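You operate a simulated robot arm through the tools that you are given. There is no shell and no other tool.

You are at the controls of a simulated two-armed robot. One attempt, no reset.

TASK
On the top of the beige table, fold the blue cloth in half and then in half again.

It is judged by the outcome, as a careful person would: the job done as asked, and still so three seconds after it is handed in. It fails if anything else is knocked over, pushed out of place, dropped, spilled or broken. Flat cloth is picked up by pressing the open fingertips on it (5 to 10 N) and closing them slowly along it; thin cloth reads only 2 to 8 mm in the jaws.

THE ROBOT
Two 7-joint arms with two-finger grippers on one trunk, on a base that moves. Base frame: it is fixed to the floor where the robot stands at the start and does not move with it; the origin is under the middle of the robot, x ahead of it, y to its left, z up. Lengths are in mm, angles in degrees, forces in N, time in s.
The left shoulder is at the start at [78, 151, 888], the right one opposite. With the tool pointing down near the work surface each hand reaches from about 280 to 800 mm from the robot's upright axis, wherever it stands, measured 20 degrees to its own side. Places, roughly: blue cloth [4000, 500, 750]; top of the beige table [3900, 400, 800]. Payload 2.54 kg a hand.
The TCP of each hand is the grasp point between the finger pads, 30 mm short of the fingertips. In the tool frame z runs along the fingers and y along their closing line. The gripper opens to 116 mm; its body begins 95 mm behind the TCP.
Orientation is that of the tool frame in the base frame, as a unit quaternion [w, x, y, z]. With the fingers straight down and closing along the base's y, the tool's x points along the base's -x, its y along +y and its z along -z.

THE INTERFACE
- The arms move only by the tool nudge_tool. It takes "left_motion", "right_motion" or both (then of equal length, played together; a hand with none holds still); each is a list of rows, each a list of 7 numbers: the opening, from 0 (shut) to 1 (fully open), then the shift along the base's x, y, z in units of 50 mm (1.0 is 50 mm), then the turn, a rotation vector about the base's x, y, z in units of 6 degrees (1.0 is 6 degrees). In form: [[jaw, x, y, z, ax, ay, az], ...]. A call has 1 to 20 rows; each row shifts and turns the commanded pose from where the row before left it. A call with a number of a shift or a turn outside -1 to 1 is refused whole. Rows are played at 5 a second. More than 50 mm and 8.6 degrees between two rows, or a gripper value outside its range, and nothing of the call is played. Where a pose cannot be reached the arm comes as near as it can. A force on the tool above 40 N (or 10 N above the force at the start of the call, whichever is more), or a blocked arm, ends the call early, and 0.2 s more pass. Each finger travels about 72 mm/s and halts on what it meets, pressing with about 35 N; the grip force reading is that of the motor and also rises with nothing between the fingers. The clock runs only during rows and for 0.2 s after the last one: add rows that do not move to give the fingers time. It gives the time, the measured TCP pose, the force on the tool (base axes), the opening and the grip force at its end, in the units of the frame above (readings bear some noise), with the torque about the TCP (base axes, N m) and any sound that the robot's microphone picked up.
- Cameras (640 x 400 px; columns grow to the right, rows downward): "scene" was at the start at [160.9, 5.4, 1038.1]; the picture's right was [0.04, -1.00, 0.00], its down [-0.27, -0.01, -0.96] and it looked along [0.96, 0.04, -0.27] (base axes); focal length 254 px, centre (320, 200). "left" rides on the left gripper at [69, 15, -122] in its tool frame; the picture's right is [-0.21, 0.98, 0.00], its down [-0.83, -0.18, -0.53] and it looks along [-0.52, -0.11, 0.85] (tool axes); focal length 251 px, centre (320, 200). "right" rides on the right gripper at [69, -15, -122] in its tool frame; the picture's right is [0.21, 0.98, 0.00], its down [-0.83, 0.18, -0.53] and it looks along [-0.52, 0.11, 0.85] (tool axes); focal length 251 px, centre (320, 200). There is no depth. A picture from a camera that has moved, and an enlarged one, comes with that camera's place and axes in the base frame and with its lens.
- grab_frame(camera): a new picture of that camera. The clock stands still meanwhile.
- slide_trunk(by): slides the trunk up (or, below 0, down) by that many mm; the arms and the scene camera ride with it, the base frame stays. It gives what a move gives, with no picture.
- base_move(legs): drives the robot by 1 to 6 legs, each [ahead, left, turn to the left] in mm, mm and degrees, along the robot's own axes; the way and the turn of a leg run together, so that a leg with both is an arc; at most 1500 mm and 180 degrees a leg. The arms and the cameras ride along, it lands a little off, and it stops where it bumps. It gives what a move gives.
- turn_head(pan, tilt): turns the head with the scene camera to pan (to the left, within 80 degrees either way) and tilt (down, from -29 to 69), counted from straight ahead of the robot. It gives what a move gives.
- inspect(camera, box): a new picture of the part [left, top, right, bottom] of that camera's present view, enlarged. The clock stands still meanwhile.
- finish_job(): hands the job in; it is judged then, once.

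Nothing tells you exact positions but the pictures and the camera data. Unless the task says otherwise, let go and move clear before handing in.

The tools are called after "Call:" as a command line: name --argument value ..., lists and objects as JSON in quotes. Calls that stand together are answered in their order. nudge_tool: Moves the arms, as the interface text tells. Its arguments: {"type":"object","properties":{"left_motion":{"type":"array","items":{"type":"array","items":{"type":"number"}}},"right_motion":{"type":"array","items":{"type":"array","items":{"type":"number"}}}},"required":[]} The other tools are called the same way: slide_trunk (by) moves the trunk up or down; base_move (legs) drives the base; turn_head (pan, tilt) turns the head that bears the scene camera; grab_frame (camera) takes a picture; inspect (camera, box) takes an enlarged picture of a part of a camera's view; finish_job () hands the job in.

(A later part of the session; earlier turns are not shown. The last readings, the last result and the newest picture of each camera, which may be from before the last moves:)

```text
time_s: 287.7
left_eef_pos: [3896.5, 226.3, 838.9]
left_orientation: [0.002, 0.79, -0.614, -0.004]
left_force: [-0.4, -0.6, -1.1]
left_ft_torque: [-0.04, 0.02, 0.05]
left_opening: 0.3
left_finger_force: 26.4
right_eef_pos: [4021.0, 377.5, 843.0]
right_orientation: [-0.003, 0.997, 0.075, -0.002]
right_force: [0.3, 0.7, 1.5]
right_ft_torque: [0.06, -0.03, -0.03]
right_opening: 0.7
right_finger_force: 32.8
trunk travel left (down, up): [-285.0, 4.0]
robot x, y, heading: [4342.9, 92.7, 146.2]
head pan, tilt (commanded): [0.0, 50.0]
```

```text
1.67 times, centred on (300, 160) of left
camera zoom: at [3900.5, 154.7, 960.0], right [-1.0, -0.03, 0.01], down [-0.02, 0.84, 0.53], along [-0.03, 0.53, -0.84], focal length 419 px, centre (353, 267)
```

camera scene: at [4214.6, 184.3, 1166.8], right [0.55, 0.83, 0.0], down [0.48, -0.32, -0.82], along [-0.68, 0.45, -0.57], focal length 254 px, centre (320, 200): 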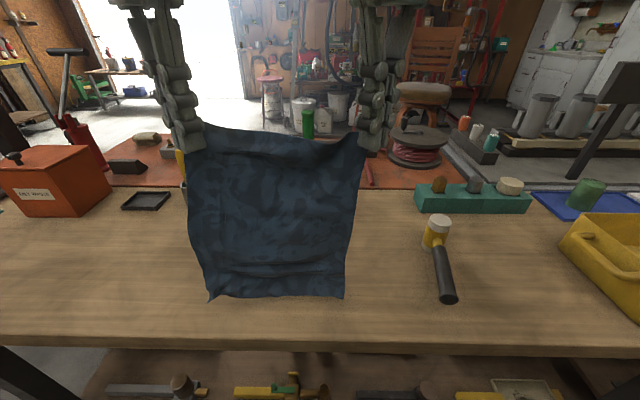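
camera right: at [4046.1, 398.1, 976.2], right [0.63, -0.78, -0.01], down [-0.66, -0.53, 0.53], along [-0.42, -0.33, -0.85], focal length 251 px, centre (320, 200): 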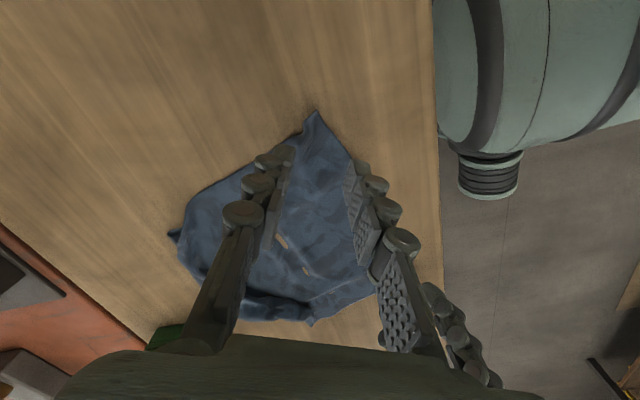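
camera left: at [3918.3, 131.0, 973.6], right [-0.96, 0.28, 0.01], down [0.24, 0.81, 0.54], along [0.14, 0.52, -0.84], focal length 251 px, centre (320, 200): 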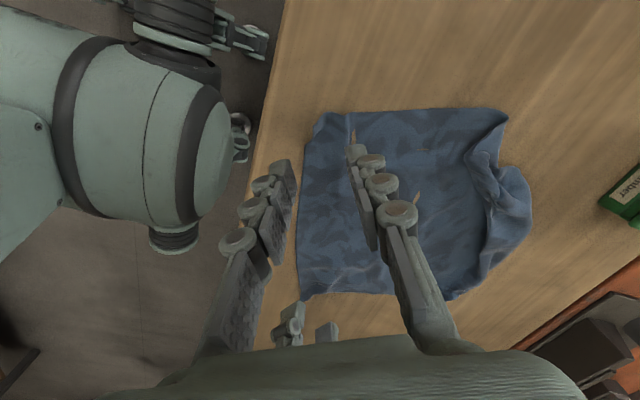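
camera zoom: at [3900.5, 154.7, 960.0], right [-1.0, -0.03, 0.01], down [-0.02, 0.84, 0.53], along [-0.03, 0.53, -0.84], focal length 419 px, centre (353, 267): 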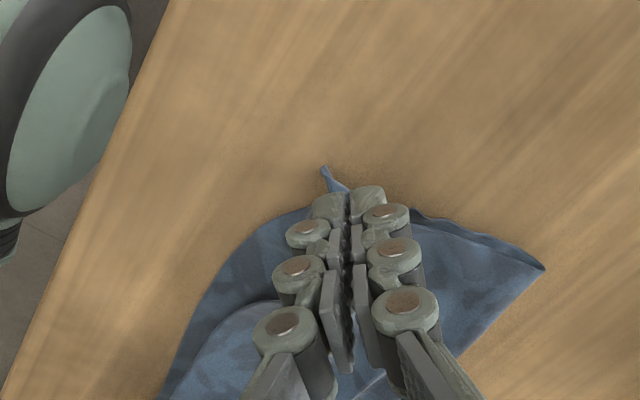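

The flap's hem lies leading toward me, close to the bottom edge. Lowering straight down now.

Call:
nudge_tool --left_motion '[[0, 0.04, -0.027, -0.12, 0, 0, 0], [0, 0.04, -0.027, -0.13, 0, 0, 0], [0, 0.04, -0.027, -0.13, 0, 0, 0], [0, 0.04, -0.027, -0.13, 0, 0, 0], [0, 0, 0, 0, 0, 0, 0]]' --right_motion '[[0, 0.03, -0.02, -0.14, 0, 0, 0], [0, 0.03, -0.02, -0.15, 0, 0, 0], [0, 0.03, -0.02, -0.15, 0, 0, 0], [0, 0.03, -0.02, -0.15, 0, 0, 0], [0, 0, 0, 0, 0, 0, 0]]'

Call:
inspect --camera "scene" --box '[200, 110, 400, 260]'

Call:
inspect --camera "left" --box '[160, 60, 480, 260]'

Call:
inspect --camera "right" --box '[160, 60, 480, 260]'

```text
time_s: 288.9
left_eef_pos: [3904.2, 220.7, 814.3]
left_orientation: [0.003, 0.789, -0.615, -0.004]
left_force: [-0.1, 0.7, 1.0]
left_ft_torque: [-0.01, 0.0, -0.03]
left_opening: 1.4
left_finger_force: 33.9
right_eef_pos: [4026.3, 374.8, 813.8]
right_orientation: [-0.002, 0.997, 0.074, 0.0]
right_force: [0.1, 0.2, 0.2]
right_ft_torque: [-0.02, 0.0, 0.0]
right_opening: 2.8
right_finger_force: 29.2
trunk travel left (down, up): [-285.0, 4.0]
robot x, y, heading: [4344.7, 100.0, 146.0]
head pan, tilt (commanded): [0.0, 50.0]
```

```text
2.67 times, centred on (300, 185) of scene
camera zoom: at [4223.9, 178.1, 1145.0], right [0.55, 0.83, 0.0], down [0.64, -0.42, -0.64], along [-0.54, 0.36, -0.77], focal length 676 px, centre (373, 240)
```

zoom: 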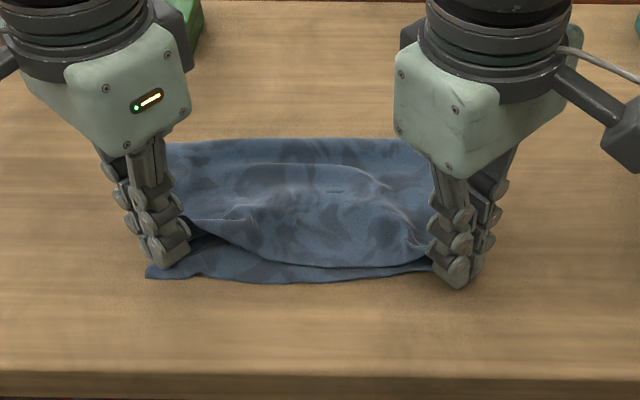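

```text
2.00 times, centred on (320, 160) of left
camera zoom: at [3909.0, 149.3, 934.6], right [-1.0, -0.03, 0.01], down [-0.02, 0.84, 0.54], along [-0.02, 0.53, -0.84], focal length 503 px, centre (320, 280)
```

zoom: 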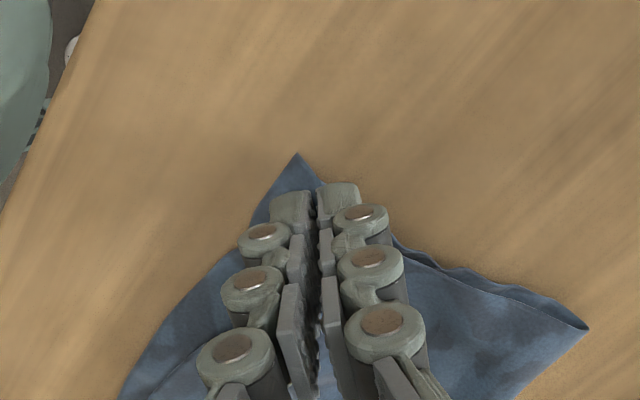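

```text
2.00 times, centred on (320, 160) of right
camera zoom: at [4092.9, 400.2, 935.6], right [0.36, -0.93, -0.01], down [-0.79, -0.3, 0.53], along [-0.5, -0.19, -0.85], focal length 503 px, centre (320, 280)
```

zoom: 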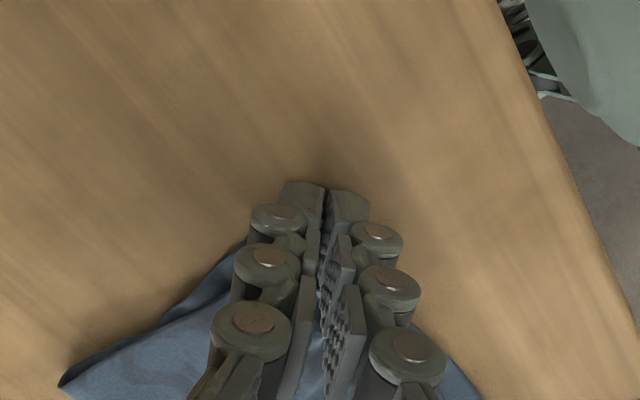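

Nearly perfect alignment. Press lightly and open slowly to release.

Call:
nudge_tool --left_motion '[[0, 0.04, -0.027, -0.03, 0, 0, 0], [0, 0.04, -0.027, 0, 0, 0, 0], [0.03, 0, 0, 0, 0, 0, 0], [0.06, 0, 0, 0, 0, 0, 0], [0.1, 0, 0, 0, 0, 0, 0], [0.14, 0, 0, 0, 0, 0, 0], [0.18, 0, 0, 0, 0, 0, 0], [0.22, 0, 0, 0, 0, 0, 0], [0.26, 0, 0, 0, 0, 0, 0], [0.26, 0, 0, 0, 0, 0, 0]]' --right_motion '[[0, 0, 0, -0.03, 0, 0, 0], [0, 0, 0, 0, 0, 0, 0], [0.03, 0, 0, 0, 0, 0, 0], [0.06, 0, 0, 0, 0, 0, 0], [0.1, 0, 0, 0, 0, 0, 0], [0.14, 0, 0, 0, 0, 0, 0], [0.18, 0, 0, 0, 0, 0, 0], [0.22, 0, 0, 0, 0, 0, 0], [0.26, 0, 0, 0, 0, 0, 0], [0.26, 0, 0, 0, 0, 0, 0]]'

Call:
nudge_tool --left_motion '[[0.26, 0, 0, 0.1, 0, 0, 0], [0.26, 0, 0, 0.2, 0, 0, 0], [0.26, 0, 0, 0.6, 0, 0, 0], [0.26, 0, 0, 0.8, 0, 0, 0], [0.26, -0.2, -0.4, 0.8, 0, 0, 0], [0.26, -0.3, -0.5, 0.5, 0, 0, 0]]' --right_motion '[[0.26, 0, 0, 0.1, 0, 0, 0], [0.26, 0, 0, 0.2, 0, 0, 0], [0.26, 0, 0, 0.6, 0, 0, 0], [0.26, 0, 0, 0.8, 0, 0, 0], [0.26, 0.2, 0.4, 0.8, 0, 0, 0], [0.26, 0.3, 0.5, 0.5, 0, 0, 0]]'

Call:
grab_frame --camera "scene"

Call:
inspect --camera "scene" --box '[220, 140, 380, 240]'

```text
time_s: 291.1
left_eef_pos: [3909.2, 217.9, 812.7]
left_orientation: [0.003, 0.79, -0.614, -0.004]
left_force: [0.8, -0.5, 0.3]
left_ft_torque: [-0.03, 0.02, 0.0]
left_opening: 30.2
left_finger_force: 0.1
right_eef_pos: [4027.1, 375.2, 812.0]
right_orientation: [-0.001, 0.997, 0.074, -0.001]
right_force: [0.1, 1.3, 0.0]
right_ft_torque: [-0.02, 0.01, -0.01]
right_opening: 30.4
right_finger_force: 0.1
trunk travel left (down, up): [-285.0, 4.0]
robot x, y, heading: [4347.2, 95.9, 146.1]
head pan, tilt (commanded): [0.0, 50.0]
```

```text
time_s: 292.5
left_eef_pos: [3884.2, 173.1, 961.9]
left_orientation: [0.002, 0.789, -0.615, -0.005]
left_force: [0.5, -1.1, -0.1]
left_ft_torque: [0.01, -0.01, -0.01]
left_opening: 30.2
left_finger_force: 0.0
right_eef_pos: [4052.0, 420.9, 961.9]
right_orientation: [-0.003, 0.997, 0.075, -0.001]
right_force: [0.5, -0.5, -1.1]
right_ft_torque: [-0.03, -0.01, 0.0]
right_opening: 30.2
right_finger_force: 0.1
trunk travel left (down, up): [-285.0, 4.0]
robot x, y, heading: [4343.5, 97.8, 146.5]
head pan, tilt (commanded): [0.0, 50.0]
```

```text
taken
camera scene: at [4224.4, 177.9, 1145.1], right [0.55, 0.83, 0.0], down [0.64, -0.42, -0.64], along [-0.54, 0.36, -0.77], focal length 254 px, centre (320, 200)
```

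scene: 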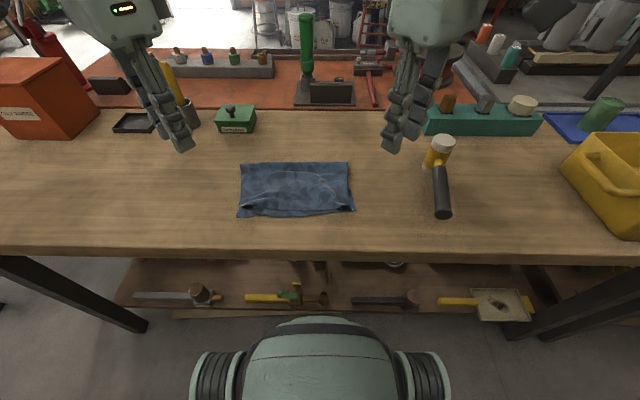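

```text
4.00 times, centred on (300, 190) of scene
camera zoom: at [4224.4, 177.9, 1145.1], right [0.55, 0.83, 0.0], down [0.64, -0.42, -0.64], along [-0.54, 0.36, -0.77], focal length 1015 px, centre (400, 240)
```

zoom: 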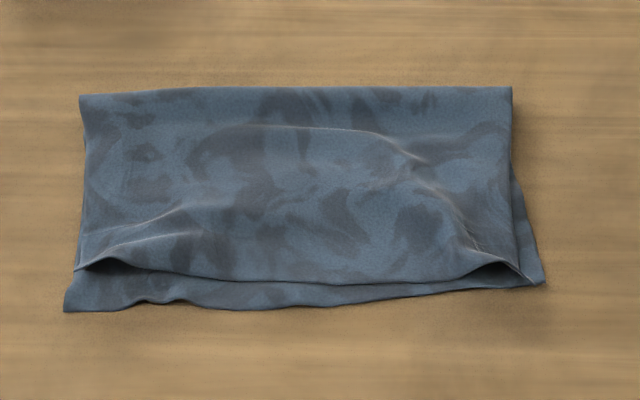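

That's a beautiful first fold: straight far fold, near edges within 10–20 mm. Now the second fold: bring the left edge over to the right. The left hand will take the far-left corner and the right hand (tilted) the near-left corner. Moving the left hand first.

Call:
nudge_tool --left_motion '[[0.26, -0.15, 0.2, -0.1, 0, 0, 0.9], [0.26, -0.15, 0.2, -0.2, 0, 0, 0.9], [0.26, -0.15, 0.2, -0.2, 0, 0, 0.9], [0.26, -0.15, 0.2, -0.2, 0, 0, 0.9], [0.26, -0.15, 0.2, -0.2, 0, 0, 0.9], [0.26, -0.15, 0.2, -0.3, 0, 0, 0.9], [0.26, -0.15, 0.2, -0.3, 0, 0, 0.9], [0.26, -0.15, 0.2, -0.3, 0, 0, 0.9], [0.26, -0.16, 0.176, -0.3, 0, 0, 0.9], [0.26, 0, 0, 0, 0, 0, 0]]'

Call:
grab_frame --camera "left"

Call:
grab_frame --camera "scene"

```text
time_s: 294.7
left_eef_pos: [3817.0, 261.3, 856.6]
left_orientation: [0.003, 0.972, -0.234, -0.002]
left_force: [0.0, 0.1, 0.2]
left_ft_torque: [0.0, -0.02, -0.04]
left_opening: 30.4
left_finger_force: 0.1
right_eef_pos: [4051.9, 419.6, 961.9]
right_orientation: [-0.003, 0.997, 0.075, -0.001]
right_force: [1.2, -0.8, -0.1]
right_ft_torque: [0.03, 0.02, 0.01]
right_opening: 30.3
right_finger_force: 0.1
trunk travel left (down, up): [-285.0, 4.0]
robot x, y, heading: [4342.3, 94.8, 146.2]
head pan, tilt (commanded): [0.0, 50.0]
```

```text
taken
camera left: at [3872.7, 216.3, 977.3], right [-0.64, -0.77, 0.01], down [-0.65, 0.54, 0.54], along [-0.42, 0.33, -0.84], focal length 251 px, centre (320, 200)
```

left: 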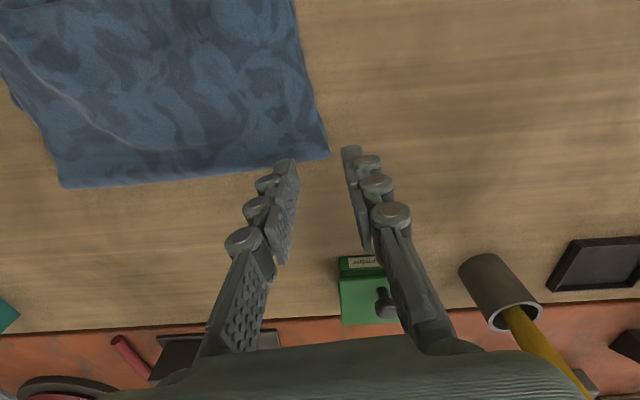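

```text
taken
camera scene: at [4223.9, 178.1, 1145.0], right [0.55, 0.83, 0.0], down [0.64, -0.42, -0.64], along [-0.54, 0.36, -0.77], focal length 254 px, centre (320, 200)
```

scene: 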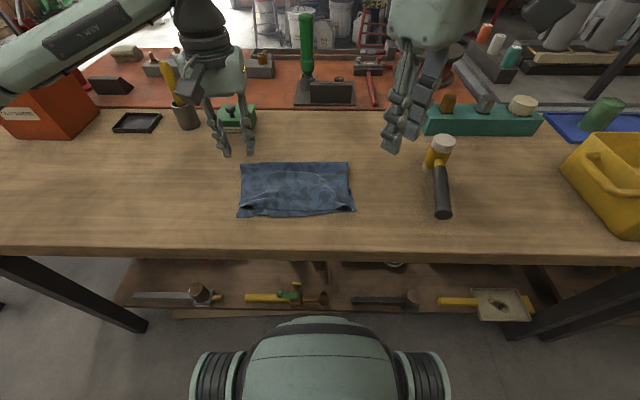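

Left hand is above the far-left corner. Now the right hand crosses over to the near-left corner, tilting so it stays clear of the left hand.

Call:
nudge_tool --left_motion '[[0.26, 0.1, -0.016, 0, 0, 0, 0], [0.26, 0.104, -0.016, 0, 0, 0, 0], [0.26, 0, 0, 0, 0, 0, 0], [0.26, 0, 0, 0, 0, 0, 0], [0.26, 0, 0, 0, 0, 0, 0], [0.26, 0, 0, 0, 0, 0, 0], [0.26, 0, 0, 0, 0, 0, 0], [0.26, 0, 0, 0, 0, 0, 0], [0.26, 0, 0, 0, 0, 0, 0], [0.26, 0, 0, 0, 0, 0, 0], [0.26, 0, 0, 0, 0, 0, 0], [0.26, 0, 0, 0, 0, 0, 0]]' --right_motion '[[0.26, -0.247, -0.377, 0, 0, 0, -0.945], [0.26, -0.247, -0.377, 0, 0, 0, -0.945], [0.26, -0.247, -0.377, 0, 0, 0, -0.945], [0.26, -0.247, -0.377, 0, 0, 0, -0.945], [0.26, -0.247, -0.377, 0, 0, 0, -0.945], [0.26, -0.247, -0.377, 0, 0, 0, -0.945], [0.26, -0.247, -0.377, -0.3, 0.519, 0.775, 0], [0.26, -0.247, -0.377, -0.3, 0.519, 0.775, 0], [0.26, -0.247, -0.377, -0.3, 0.519, 0.775, 0], [0.26, -0.247, -0.377, -0.4, 0.519, 0.775, 0], [0.26, -0.247, -0.377, -0.4, 0.519, 0.775, 0], [0.26, 0, 0, 0, 0, 0, 0]]'

Call:
grab_frame --camera "right"

Call:
grab_frame --camera "scene"

Call:
grab_frame --camera "left"

```text
time_s: 297.3
left_eef_pos: [3826.6, 259.3, 856.0]
left_orientation: [0.004, 0.972, -0.234, -0.002]
left_force: [0.9, 0.0, 0.5]
left_ft_torque: [0.03, -0.04, 0.01]
left_opening: 30.3
left_finger_force: 0.1
right_eef_pos: [3916.2, 212.7, 874.5]
right_orientation: [-0.089, 0.946, -0.214, -0.226]
right_force: [0.5, 0.9, -0.3]
right_ft_torque: [-0.03, 0.02, 0.03]
right_opening: 30.0
right_finger_force: 0.0
trunk travel left (down, up): [-285.0, 4.0]
robot x, y, heading: [4341.4, 95.4, 146.1]
head pan, tilt (commanded): [0.0, 50.0]
```

```text
taken
camera right: at [4026.4, 169.8, 951.3], right [-0.26, -0.95, -0.17], down [-0.54, 0.0, 0.84], along [-0.8, 0.31, -0.51], focal length 251 px, centre (320, 200)
```

right: 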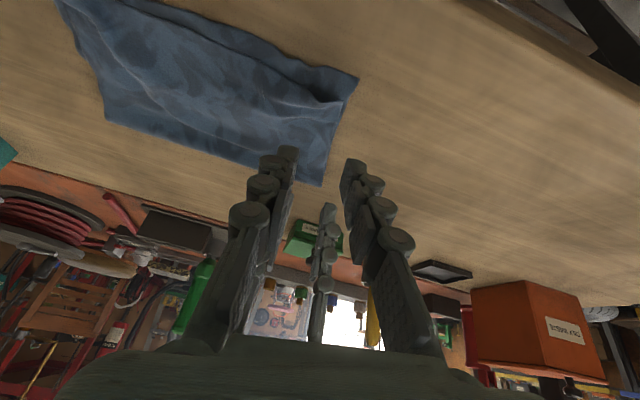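

```text
taken
camera scene: at [4223.9, 178.2, 1145.0], right [0.55, 0.83, 0.0], down [0.64, -0.42, -0.64], along [-0.54, 0.36, -0.77], focal length 254 px, centre (320, 200)
```

scene: 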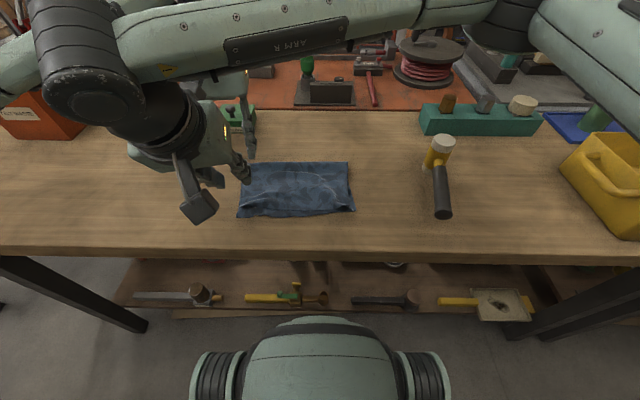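

```text
taken
camera left: at [3883.0, 215.3, 977.5], right [-0.64, -0.77, 0.01], down [-0.65, 0.54, 0.54], along [-0.42, 0.33, -0.84], focal length 251 px, centre (320, 200)
```

left: 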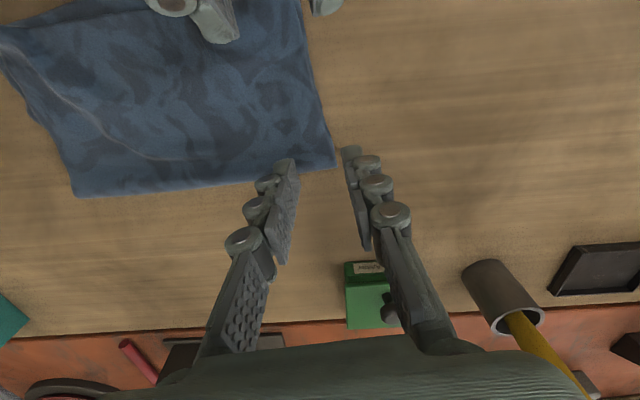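

Both hands straddle the left edge as intended and are clear of each other. Lowering both.

Call:
nudge_tool --left_motion '[[0.26, 0, 0, -0.3, 0, 0, 0], [0.26, 0, 0, -0.3, 0, 0, 0], [0.26, 0, 0, -0.22, 0, 0, 0], [0.26, 0, 0, 0, 0, 0, 0], [0.26, 0, 0, 0, 0, 0, 0]]' --right_motion '[[0.26, 0, 0, -0.4, 0, 0, 0], [0.26, 0, 0, -0.4, 0, 0, 0], [0.26, 0, 0, -0.3, 0, 0, 0], [0.26, 0, 0, -0.1, 0, 0, 0], [0.26, 0, 0, 0, 0, 0, 0]]'

Call:
inspect --camera "left" --box '[180, 0, 460, 240]'

Call:
inspect --camera "right" --box '[180, 40, 460, 280]'

```text
time_s: 298.5
left_eef_pos: [3827.6, 260.3, 815.4]
left_orientation: [0.004, 0.972, -0.234, -0.002]
left_force: [0.2, -0.1, -0.4]
left_ft_torque: [0.02, -0.02, 0.0]
left_opening: 30.1
left_finger_force: 0.0
right_eef_pos: [3916.8, 212.7, 816.0]
right_orientation: [-0.09, 0.946, -0.214, -0.225]
right_force: [-0.5, -0.1, 0.7]
right_ft_torque: [0.0, 0.0, 0.04]
right_opening: 30.1
right_finger_force: 0.1
trunk travel left (down, up): [-285.0, 4.0]
robot x, y, heading: [4344.1, 97.3, 146.4]
head pan, tilt (commanded): [0.0, 50.0]
```

```text
1.67 times, centred on (320, 120) of left
camera zoom: at [3882.7, 215.3, 936.8], right [-0.64, -0.77, 0.01], down [-0.65, 0.54, 0.53], along [-0.42, 0.33, -0.84], focal length 419 px, centre (320, 333)
```

zoom: 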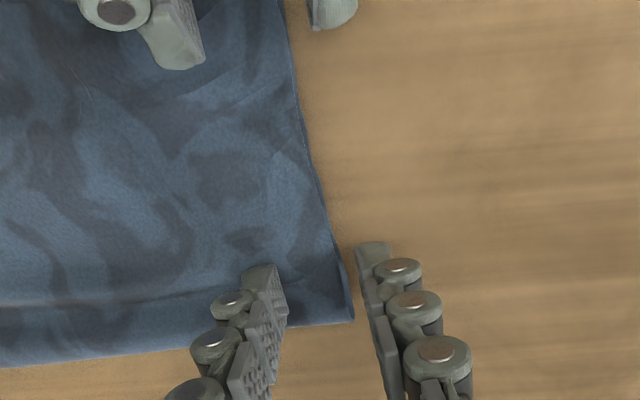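

```text
1.67 times, centred on (320, 160) of right
camera zoom: at [4026.0, 168.8, 892.8], right [-0.26, -0.95, -0.17], down [-0.54, 0.0, 0.84], along [-0.8, 0.31, -0.51], focal length 419 px, centre (320, 267)
```

zoom: 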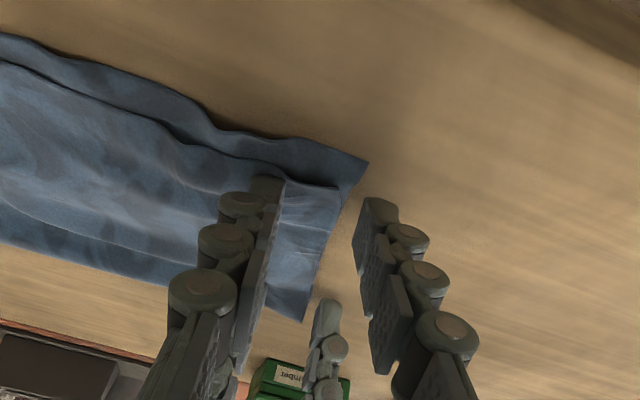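

Both are well placed. Small shift of the right hand 5–7 mm inward, slightly wider opening, and then down to light contact.

Call:
nudge_tool --left_motion '[[0.3, 0, 0, 0, 0, 0, 0], [0.3, 0, 0, -0.05, 0, 0, 0], [0.3, 0, 0, 0, 0, 0, 0]]' --right_motion '[[0.3, -0.042, 0.134, 0, 0, 0, 0], [0.3, 0, 0, -0.1, 0, 0, 0], [0.3, 0, 0, 0, 0, 0, 0]]'

Call:
nudge_tool --left_motion '[[0.3, 0, 0, -0.04, 0, 0, 0], [0.3, 0, 0, 0, 0, 0, 0]]' --right_motion '[[0.3, 0, 0, -0.05, 0, 0, 0], [0.3, 0, 0, 0, 0, 0, 0]]'

```text
time_s: 299.3
left_eef_pos: [3827.8, 259.5, 814.2]
left_orientation: [0.003, 0.972, -0.235, -0.003]
left_force: [0.2, 0.7, 0.3]
left_ft_torque: [0.01, 0.0, 0.01]
left_opening: 34.9
left_finger_force: 0.0
right_eef_pos: [3914.9, 219.4, 811.2]
right_orientation: [-0.088, 0.946, -0.215, -0.227]
right_force: [-0.7, -1.2, 12.7]
right_ft_torque: [-0.31, 0.19, 0.04]
right_opening: 35.4
right_finger_force: 0.6
trunk travel left (down, up): [-285.0, 4.0]
robot x, y, heading: [4343.6, 94.4, 146.1]
head pan, tilt (commanded): [0.0, 50.0]
```

```text
time_s: 299.9
left_eef_pos: [3827.9, 259.9, 813.0]
left_orientation: [0.004, 0.972, -0.235, -0.004]
left_force: [0.1, 0.1, -0.6]
left_ft_torque: [0.03, -0.01, -0.01]
left_opening: 34.7
left_finger_force: 0.0
right_eef_pos: [3913.7, 218.9, 811.0]
right_orientation: [-0.088, 0.945, -0.215, -0.228]
right_force: [-6.5, -3.7, 28.9]
right_ft_torque: [-0.66, 0.6, 0.01]
right_opening: 39.5
right_finger_force: 3.4
trunk travel left (down, up): [-285.0, 4.0]
robot x, y, heading: [4348.7, 93.9, 146.6]
head pan, tilt (commanded): [0.0, 50.0]
```

Call:
nudge_tool --left_motion '[[0.3, 0, 0, -0.05, 0, 0, 0], [0.3, 0, 0, 0, 0, 0, 0]]' --right_motion '[[0.3, 0, 0, 0.06, 0, 0, 0], [0.3, 0, 0, 0, 0, 0, 0]]'

Call:
inspect --camera "left" --box '[180, 0, 460, 240]'

Call:
inspect --camera "right" --box '[180, 40, 460, 280]'

```text
time_s: 300.5
left_eef_pos: [3829.1, 260.6, 811.3]
left_orientation: [0.002, 0.972, -0.235, -0.004]
left_force: [1.6, 0.2, 10.4]
left_ft_torque: [0.26, -0.13, -0.01]
left_opening: 36.0
left_finger_force: 0.1
right_eef_pos: [3916.1, 220.2, 812.4]
right_orientation: [-0.09, 0.946, -0.215, -0.226]
right_force: [-7.4, -0.1, 16.3]
right_ft_torque: [-0.28, 0.46, -0.16]
right_opening: 37.0
right_finger_force: 1.5
trunk travel left (down, up): [-285.0, 4.0]
robot x, y, heading: [4346.5, 95.8, 146.4]
head pan, tilt (commanded): [0.0, 50.0]
```

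```text
1.67 times, centred on (320, 120) of left
camera zoom: at [3884.2, 215.7, 931.4], right [-0.64, -0.77, 0.01], down [-0.65, 0.54, 0.54], along [-0.42, 0.34, -0.84], focal length 419 px, centre (320, 333)
```

zoom: 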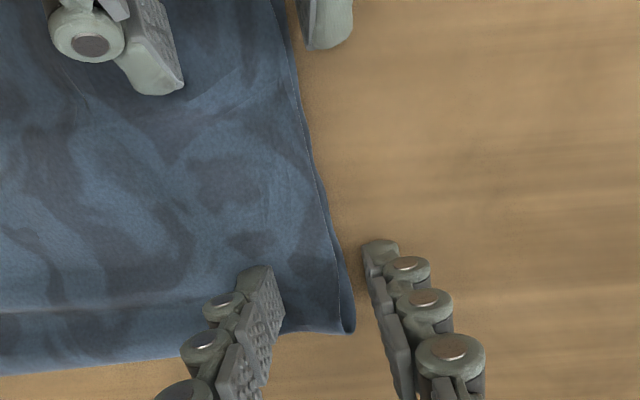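

```text
1.67 times, centred on (320, 160) of right
camera zoom: at [4025.2, 175.5, 889.0], right [-0.26, -0.95, -0.17], down [-0.54, 0.0, 0.84], along [-0.8, 0.31, -0.51], focal length 419 px, centre (320, 267)
```

zoom: 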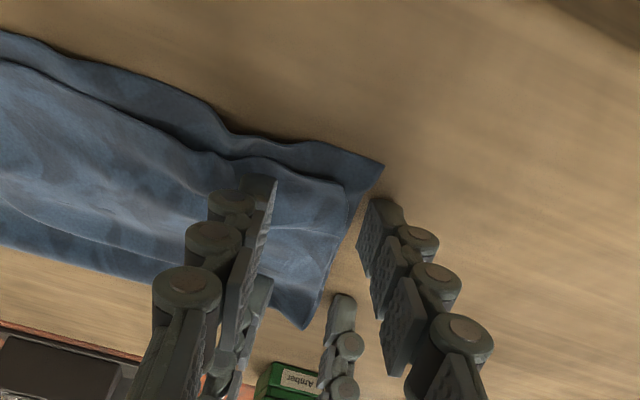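

Placement is right at both ends of the left edge. Easing the right press a little and closing both slowly.

Call:
nudge_tool --left_motion '[[0.29, 0, 0, 0, 0, 0, 0], [0.27, 0, 0, 0, 0, 0, 0], [0.25, 0, 0, 0, 0, 0, 0], [0.23, 0, 0, 0, 0, 0, 0], [0.21, 0, 0, 0, 0, 0, 0], [0.19, 0, 0, 0, 0, 0, 0], [0.17, 0, 0, 0, 0, 0, 0], [0.15, 0, 0, 0, 0, 0, 0], [0.13, 0, 0, 0, 0, 0, 0], [0.11, 0, 0, 0, 0, 0, 0], [0.09, 0, 0, 0, 0, 0, 0], [0.07, 0, 0, 0, 0, 0, 0], [0.05, 0, 0, 0, 0, 0, 0], [0.03, 0, 0, 0, 0, 0, 0], [0.0, 0, 0, 0, 0, 0, 0], [0.0, 0, 0, 0, 0, 0, 0]]' --right_motion '[[0.29, 0, 0, 0.015, 0, 0, 0], [0.27, 0, 0, 0, 0, 0, 0], [0.25, 0, 0, 0, 0, 0, 0], [0.23, 0, 0, 0, 0, 0, 0], [0.21, 0, 0, 0, 0, 0, 0], [0.19, 0, 0, 0, 0, 0, 0], [0.17, 0, 0, 0, 0, 0, 0], [0.15, 0, 0, 0, 0, 0, 0], [0.13, 0, 0, 0, 0, 0, 0], [0.11, 0, 0, 0, 0, 0, 0], [0.09, 0, 0, 0, 0, 0, 0], [0.07, 0, 0, 0, 0, 0, 0], [0.05, 0, 0, 0, 0, 0, 0], [0.03, 0, 0, 0, 0, 0, 0], [0.0, 0, 0, 0, 0, 0, 0], [0.0, 0, 0, 0, 0, 0, 0]]'

Call:
inspect --camera "left" --box '[180, 0, 460, 240]'

Call:
inspect --camera "right" --box '[180, 40, 460, 280]'

```text
time_s: 303.9
left_eef_pos: [3827.7, 260.9, 809.5]
left_orientation: [0.005, 0.972, -0.234, -0.004]
left_force: [0.3, 1.6, 9.7]
left_ft_torque: [-0.18, -0.01, 0.04]
left_opening: 4.8
left_finger_force: 39.9
right_eef_pos: [3914.1, 218.9, 813.8]
right_orientation: [-0.09, 0.946, -0.215, -0.227]
right_force: [-0.3, -0.5, -1.5]
right_ft_torque: [0.03, -0.01, 0.02]
right_opening: 6.0
right_finger_force: 32.1
trunk travel left (down, up): [-285.0, 4.0]
robot x, y, heading: [4344.4, 97.2, 146.5]
head pan, tilt (commanded): [0.0, 50.0]
```

```text
1.67 times, centred on (320, 120) of left
camera zoom: at [3883.7, 215.5, 930.2], right [-0.64, -0.77, 0.01], down [-0.65, 0.54, 0.54], along [-0.42, 0.34, -0.84], focal length 419 px, centre (320, 333)
```

zoom: 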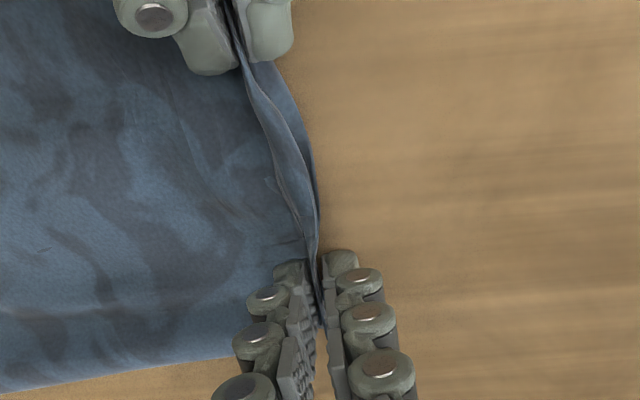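

```text
1.67 times, centred on (320, 160) of right
camera zoom: at [4025.0, 175.2, 889.9], right [-0.26, -0.95, -0.17], down [-0.54, 0.0, 0.84], along [-0.8, 0.31, -0.51], focal length 419 px, centre (320, 267)
```

zoom: 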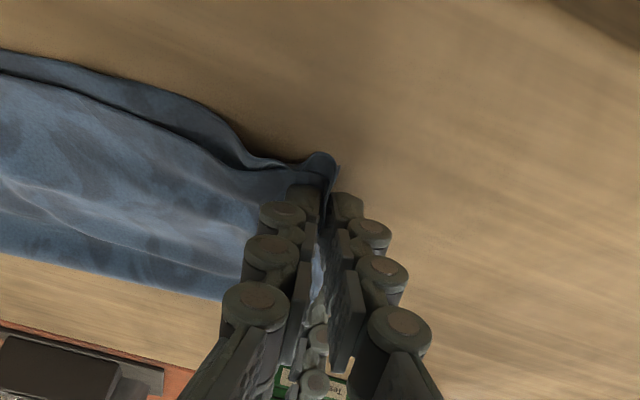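

Both grips hold the edge (4.8 and 6 mm), seemingly both layers. Lifting 25 mm to check.

Call:
nudge_tool --left_motion '[[0, 0.02, 0.03, 0.1, 0, 0, 0], [0, 0.05, 0.08, 0.2, 0, 0, 0], [0, 0.05, 0.08, 0.2, 0, 0, 0], [0, 0, 0, 0, 0, 0, 0]]' --right_motion '[[0, 0.02, 0.03, 0.1, 0, 0, 0], [0, 0.05, 0.08, 0.2, 0, 0, 0], [0, 0.05, 0.08, 0.2, 0, 0, 0], [0, 0, 0, 0, 0, 0, 0]]'

Call:
inspect --camera "left" --box '[120, 0, 460, 240]'

Call:
inspect --camera "right" --box '[140, 40, 460, 280]'

Call:
inspect --camera "scene" --box '[200, 110, 400, 250]'

```text
time_s: 304.9
left_eef_pos: [3832.7, 269.1, 834.6]
left_orientation: [0.004, 0.972, -0.235, -0.002]
left_force: [0.7, -1.2, 4.3]
left_ft_torque: [-0.02, 0.02, 0.03]
left_opening: 1.1
left_finger_force: 31.5
right_eef_pos: [3921.1, 228.2, 838.4]
right_orientation: [-0.089, 0.946, -0.214, -0.226]
right_force: [-1.2, -0.5, -1.3]
right_ft_torque: [-0.04, -0.02, -0.02]
right_opening: 3.0
right_finger_force: 29.6
trunk travel left (down, up): [-285.0, 4.0]
robot x, y, heading: [4345.8, 94.6, 146.5]
head pan, tilt (commanded): [0.0, 50.0]
```

```text
1.67 times, centred on (290, 120) of left
camera zoom: at [3888.6, 225.0, 955.2], right [-0.64, -0.77, 0.01], down [-0.65, 0.54, 0.53], along [-0.42, 0.33, -0.84], focal length 419 px, centre (370, 333)
```

zoom: 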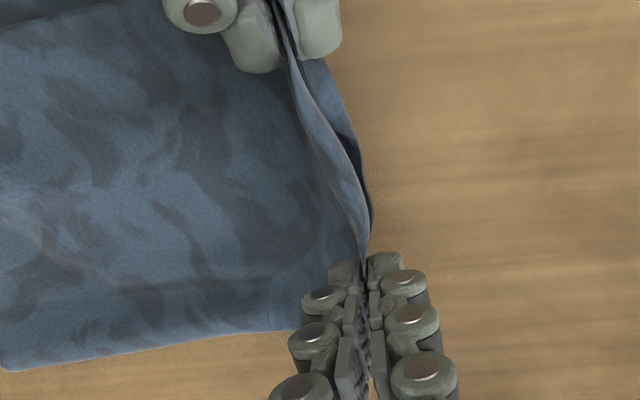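

```text
1.67 times, centred on (300, 160) of right
camera zoom: at [4030.7, 184.5, 915.3], right [-0.26, -0.95, -0.17], down [-0.54, 0.0, 0.84], along [-0.8, 0.31, -0.51], focal length 419 px, centre (353, 267)
```

zoom: 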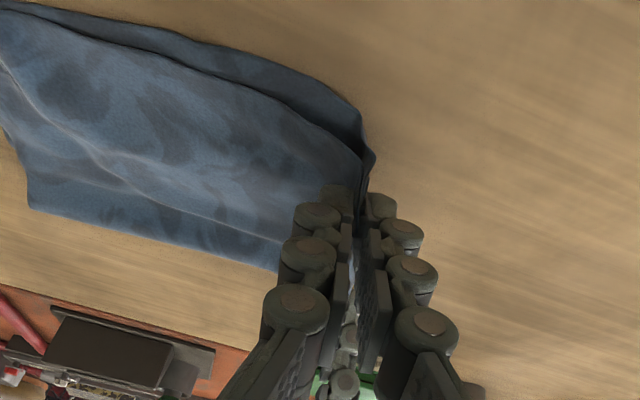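

```text
2.86 times, centred on (300, 180) of scene
camera zoom: at [4224.0, 177.9, 1145.1], right [0.55, 0.83, 0.0], down [0.64, -0.42, -0.64], along [-0.54, 0.36, -0.77], focal length 725 px, centre (377, 257)
```

zoom: 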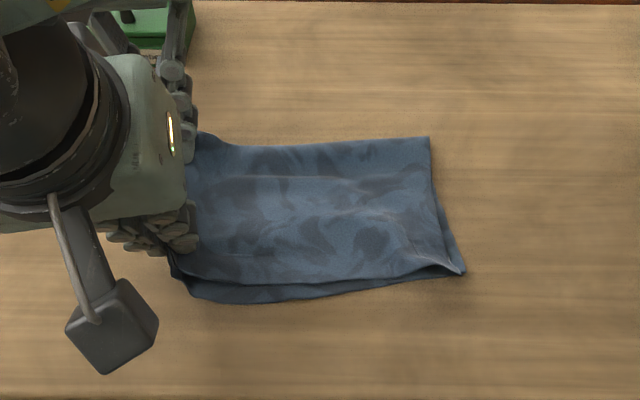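

Both layers are lifting together. Continuing up and to the right to the apex over the fold line.

Call:
nudge_tool --left_motion '[[0, 0.1166, 0.1747, 0.19, 0, 0, 0], [0, 0.1166, 0.1747, 0.19, 0, 0, 0], [0, 0.1166, 0.1747, 0.19, 0, 0, 0], [0, 0.1166, 0.1747, 0.19, 0, 0, 0], [0, 0.1166, 0.1747, 0.19, 0, 0, 0], [0, 0.1166, 0.1747, 0.19, 0, 0, 0], [0, 0, 0, 0, 0, 0, 0]]' --right_motion '[[0, 0.1166, 0.1747, 0.19, 0, 0, 0], [0, 0.1166, 0.1747, 0.19, 0, 0, 0], [0, 0.1166, 0.1747, 0.19, 0, 0, 0], [0, 0.1166, 0.1747, 0.19, 0, 0, 0], [0, 0.1166, 0.1747, 0.19, 0, 0, 0], [0, 0.1166, 0.1747, 0.19, 0, 0, 0], [0, 0, 0, 0, 0, 0, 0]]'

Call:
grab_frame --camera "scene"

Call:
inspect --camera "scene" --box '[220, 110, 400, 250]'

Call:
grab_frame --camera "left"

```text
time_s: 306.5
left_eef_pos: [3868.1, 322.9, 890.1]
left_orientation: [0.003, 0.972, -0.235, -0.002]
left_force: [-1.1, -2.1, -0.6]
left_ft_torque: [-0.14, 0.05, 0.02]
left_opening: 2.3
left_finger_force: 29.3
right_eef_pos: [3954.8, 280.4, 895.6]
right_orientation: [-0.09, 0.946, -0.215, -0.225]
right_force: [1.9, -0.7, 4.3]
right_ft_torque: [-0.04, 0.03, 0.02]
right_opening: 1.2
right_finger_force: 33.8
trunk travel left (down, up): [-285.0, 4.0]
robot x, y, heading: [4346.0, 98.8, 146.1]
head pan, tilt (commanded): [0.0, 50.0]
```

```text
taken
camera scene: at [4224.0, 177.8, 1145.1], right [0.55, 0.83, 0.0], down [0.64, -0.42, -0.64], along [-0.54, 0.36, -0.77], focal length 254 px, centre (320, 200)
```

scene: 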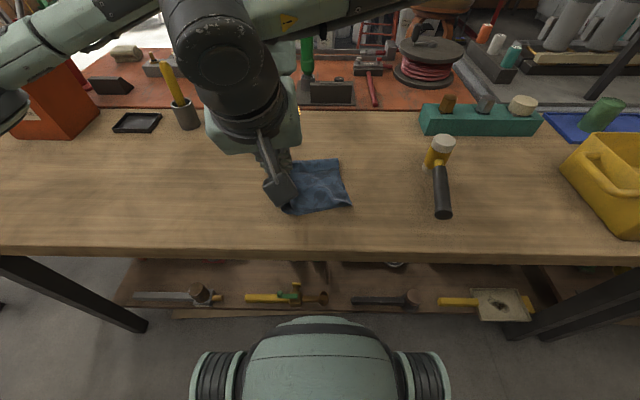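

```text
2.86 times, centred on (310, 180) of scene
camera zoom: at [4224.0, 177.8, 1145.1], right [0.55, 0.83, 0.0], down [0.64, -0.42, -0.64], along [-0.54, 0.36, -0.77], focal length 725 px, centre (349, 257)
```

zoom: 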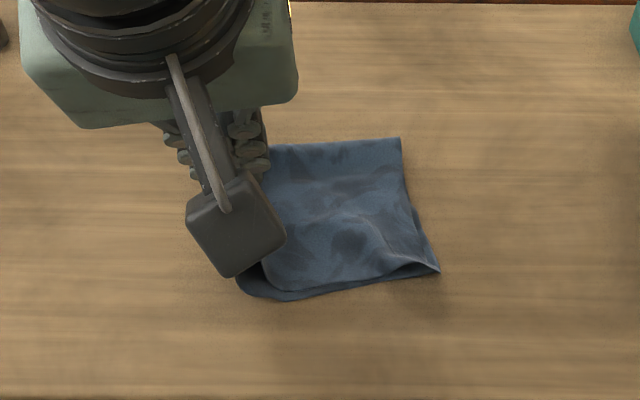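

```text
taken
camera left: at [3924.3, 276.8, 1011.6], right [-0.64, -0.77, 0.01], down [-0.65, 0.54, 0.54], along [-0.42, 0.34, -0.84], focal length 251 px, centre (320, 200)
```

left: 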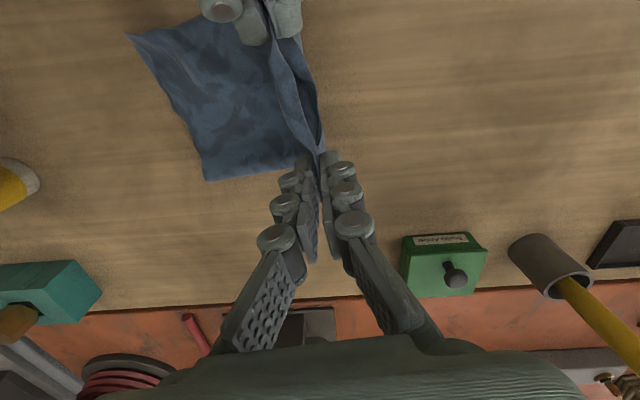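

Both corners are still held, right edge lies at lateral ≈39–57 mm. I'll complete the apex and then descend to the right so the left edge lands on the right edge.

Call:
nudge_tool --left_motion '[[0, 0.044, 0.067, 0.13, 0, 0, 0], [0, 0.044, 0.067, 0.13, 0, 0, 0], [0, 0.1587, 0.238, -0.26, 0, 0, 0], [0, 0.1587, 0.238, -0.26, 0, 0, 0], [0, 0.1587, 0.238, -0.26, 0, 0, 0], [0, 0.1587, 0.238, -0.26, 0, 0, 0], [0, 0, 0, 0, 0, 0, 0]]' --right_motion '[[0, 0.078, 0.116, 0.13, 0, 0, 0], [0, 0.078, 0.116, 0.13, 0, 0, 0], [0, 0.1587, 0.238, -0.26, 0, 0, 0], [0, 0.1587, 0.238, -0.26, 0, 0, 0], [0, 0.1587, 0.238, -0.26, 0, 0, 0], [0, 0.1587, 0.238, -0.26, 0, 0, 0], [0, 0, 0, 0, 0, 0, 0]]'

Call:
grab_frame --camera "scene"

Call:
inspect --camera "scene" --box '[220, 110, 400, 250]'

Call:
grab_frame --camera "left"

Call:
grab_frame --camera "right"

```text
time_s: 308.1
left_eef_pos: [3904.3, 375.4, 852.6]
left_orientation: [0.003, 0.972, -0.236, -0.002]
left_force: [-0.9, 1.2, -2.1]
left_ft_torque: [0.0, -0.01, 0.01]
left_opening: 1.8
left_finger_force: 27.0
right_eef_pos: [3995.6, 341.1, 853.9]
right_orientation: [-0.089, 0.946, -0.214, -0.226]
right_force: [-0.1, 1.1, -2.3]
right_ft_torque: [-0.04, -0.03, 0.0]
right_opening: 1.4
right_finger_force: 26.6
trunk travel left (down, up): [-285.0, 4.0]
robot x, y, heading: [4343.9, 95.9, 146.5]
head pan, tilt (commanded): [0.0, 50.0]
```

```text
taken
camera scene: at [4224.0, 177.8, 1145.1], right [0.55, 0.83, 0.0], down [0.64, -0.42, -0.64], along [-0.54, 0.36, -0.77], focal length 254 px, centre (320, 200)
```

scene: 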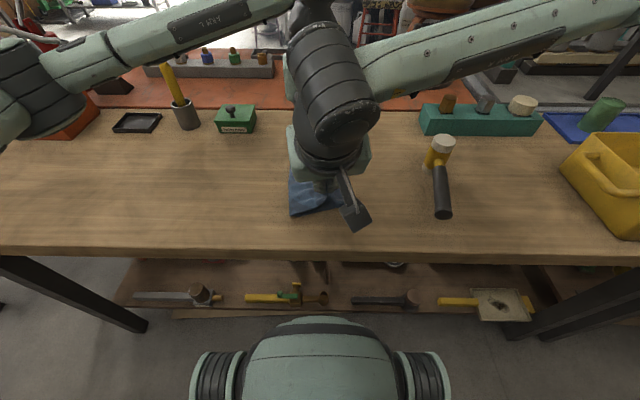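

```text
2.86 times, centred on (310, 180) of scene
camera zoom: at [4224.0, 177.8, 1145.1], right [0.55, 0.83, 0.0], down [0.64, -0.42, -0.64], along [-0.54, 0.36, -0.77], focal length 725 px, centre (349, 257)
```

zoom: 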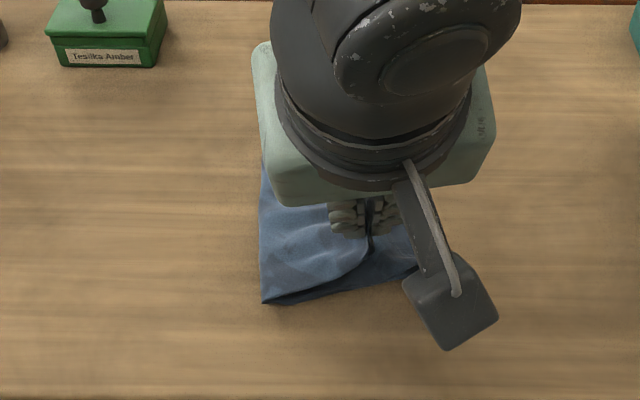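

```text
taken
camera left: at [3960.7, 331.4, 973.4], right [-0.64, -0.77, 0.01], down [-0.65, 0.54, 0.54], along [-0.42, 0.34, -0.84], focal length 251 px, centre (320, 200)
```

left: 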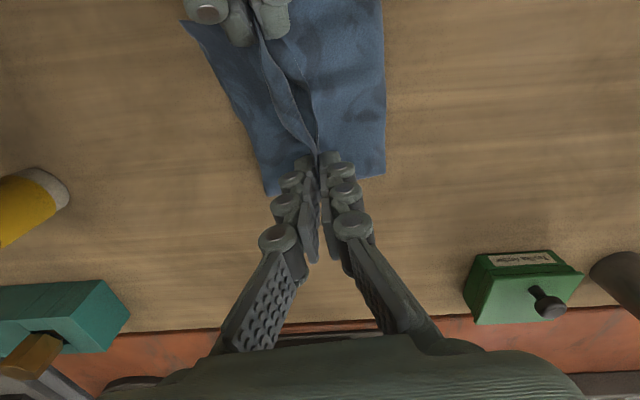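

```text
taken
camera right: at [4105.1, 296.3, 931.4], right [-0.26, -0.95, -0.17], down [-0.54, 0.0, 0.84], along [-0.8, 0.31, -0.51], focal length 251 px, centre (320, 200)
```

right: 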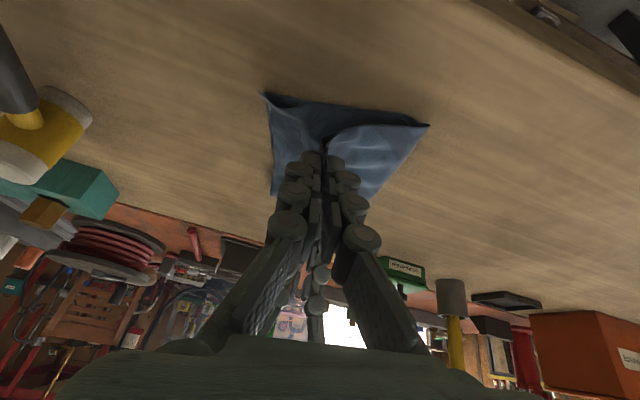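

The fold is forming exactly as planned. Continuing to the right edge: left hand +50 mm, right hand +42 mm, then lower.

Call:
nudge_tool --left_motion '[[0, 0.139, 0.208, -0.16, 0, 0, 0], [0, 0.139, 0.208, -0.16, 0, 0, 0], [0, 0.139, 0.208, -0.16, 0, 0, 0], [0, 0.139, 0.208, -0.16, 0, 0, 0], [0, 0, 0, 0, 0, 0, 0]]' --right_motion '[[0, 0.1165, 0.1747, -0.13, 0, 0, 0], [0, 0.1165, 0.1747, -0.13, 0, 0, 0], [0, 0.1165, 0.1747, -0.13, 0, 0, 0], [0, 0.1165, 0.1747, -0.13, 0, 0, 0], [0, 0, 0, 0, 0, 0, 0]]'

Call:
grab_frame --camera "left"

Call:
grab_frame --camera "right"

```text
time_s: 309.3
left_eef_pos: [3932.0, 417.0, 819.2]
left_orientation: [0.004, 0.972, -0.235, -0.003]
left_force: [-0.2, 0.0, 1.3]
left_ft_torque: [-0.28, 0.16, -0.01]
left_opening: 0.5
left_finger_force: 26.4
right_eef_pos: [4019.5, 375.1, 830.7]
right_orientation: [-0.089, 0.946, -0.214, -0.226]
right_force: [-0.2, -0.9, -0.3]
right_ft_torque: [-0.05, -0.05, -0.02]
right_opening: 4.5
right_finger_force: 40.0
trunk travel left (down, up): [-285.0, 4.0]
robot x, y, heading: [4343.0, 94.5, 146.4]
head pan, tilt (commanded): [0.0, 50.0]
```

```text
taken
camera left: at [3988.4, 372.3, 940.7], right [-0.64, -0.77, 0.01], down [-0.65, 0.54, 0.54], along [-0.42, 0.34, -0.84], focal length 251 px, centre (320, 200)
```

left: 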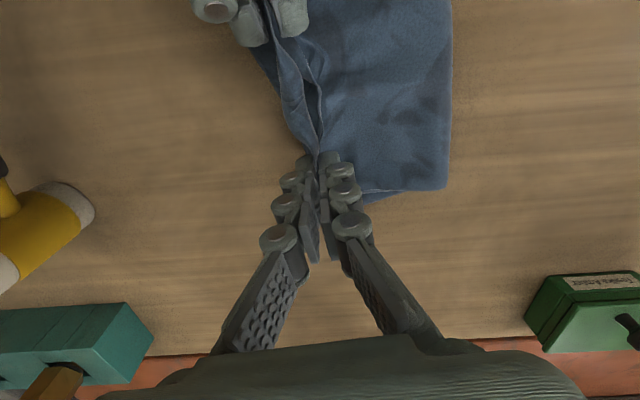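

```text
taken
camera right: at [4128.9, 331.3, 906.6], right [-0.26, -0.95, -0.17], down [-0.54, 0.0, 0.84], along [-0.8, 0.31, -0.51], focal length 251 px, centre (320, 200)
```

right: 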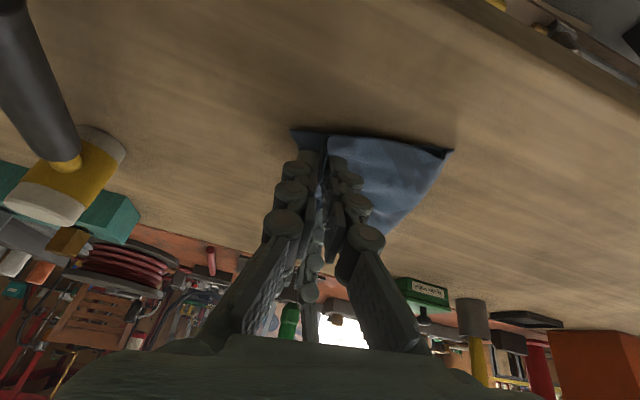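

Aligned with the right edge. Lowering to the table.

Call:
nudge_tool --left_motion '[[0, 0, 0, -0.05, 0, 0, 0], [0, 0, 0, -0.05, 0, 0, 0], [0, 0, 0, 0, 0, 0, 0], [0, 0, 0, 0, 0, 0, 0]]' --right_motion '[[0, 0.022, 0.033, -0.12, 0, 0, 0], [0, 0.022, 0.033, -0.12, 0, 0, 0], [0, 0, 0, -0.06, 0, 0, 0], [0, 0, 0, 0, 0, 0, 0]]'

Call:
inspect --camera "left" --box '[160, 0, 500, 240]'

Call:
inspect --camera "right" --box '[200, 80, 500, 280]'

```text
time_s: 310.3
left_eef_pos: [3930.7, 417.2, 815.2]
left_orientation: [0.003, 0.972, -0.234, -0.003]
left_force: [-1.1, -1.5, 1.0]
left_ft_torque: [0.25, -0.12, -0.04]
left_opening: 3.4
left_finger_force: 38.2
right_eef_pos: [4021.7, 378.9, 813.7]
right_orientation: [-0.089, 0.946, -0.214, -0.226]
right_force: [0.0, 0.2, 2.3]
right_ft_torque: [-0.03, 0.09, -0.02]
right_opening: 0.2
right_finger_force: 26.7
trunk travel left (down, up): [-285.0, 4.0]
robot x, y, heading: [4345.2, 97.5, 146.1]
head pan, tilt (commanded): [0.0, 50.0]
```

```text
1.67 times, centred on (330, 120) of left
camera zoom: at [3987.4, 372.3, 936.0], right [-0.64, -0.77, 0.01], down [-0.65, 0.54, 0.54], along [-0.42, 0.33, -0.84], focal length 419 px, centre (303, 333)
```

zoom: 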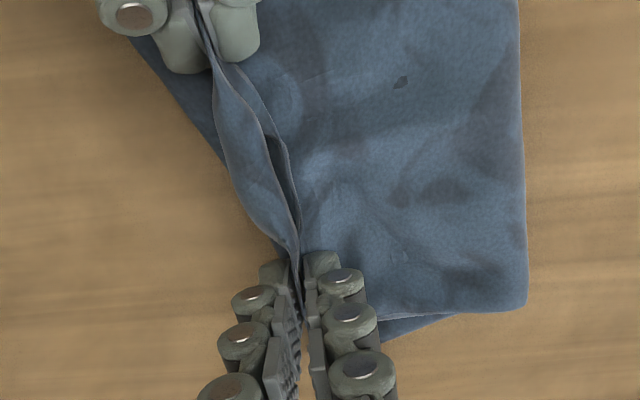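

```text
2.00 times, centred on (350, 180) of right
camera zoom: at [4130.8, 334.7, 891.3], right [-0.26, -0.95, -0.17], down [-0.54, 0.0, 0.84], along [-0.8, 0.31, -0.51], focal length 503 px, centre (260, 240)
```

zoom: 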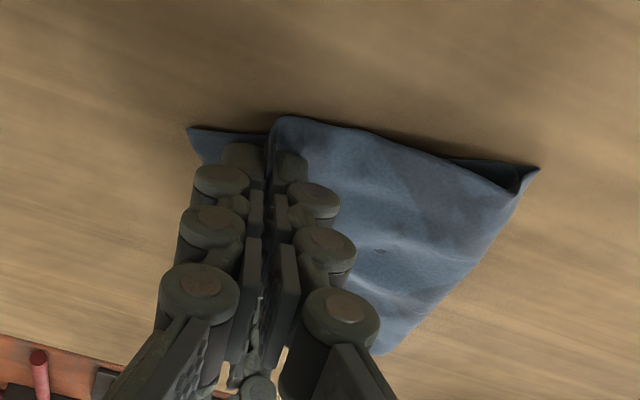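

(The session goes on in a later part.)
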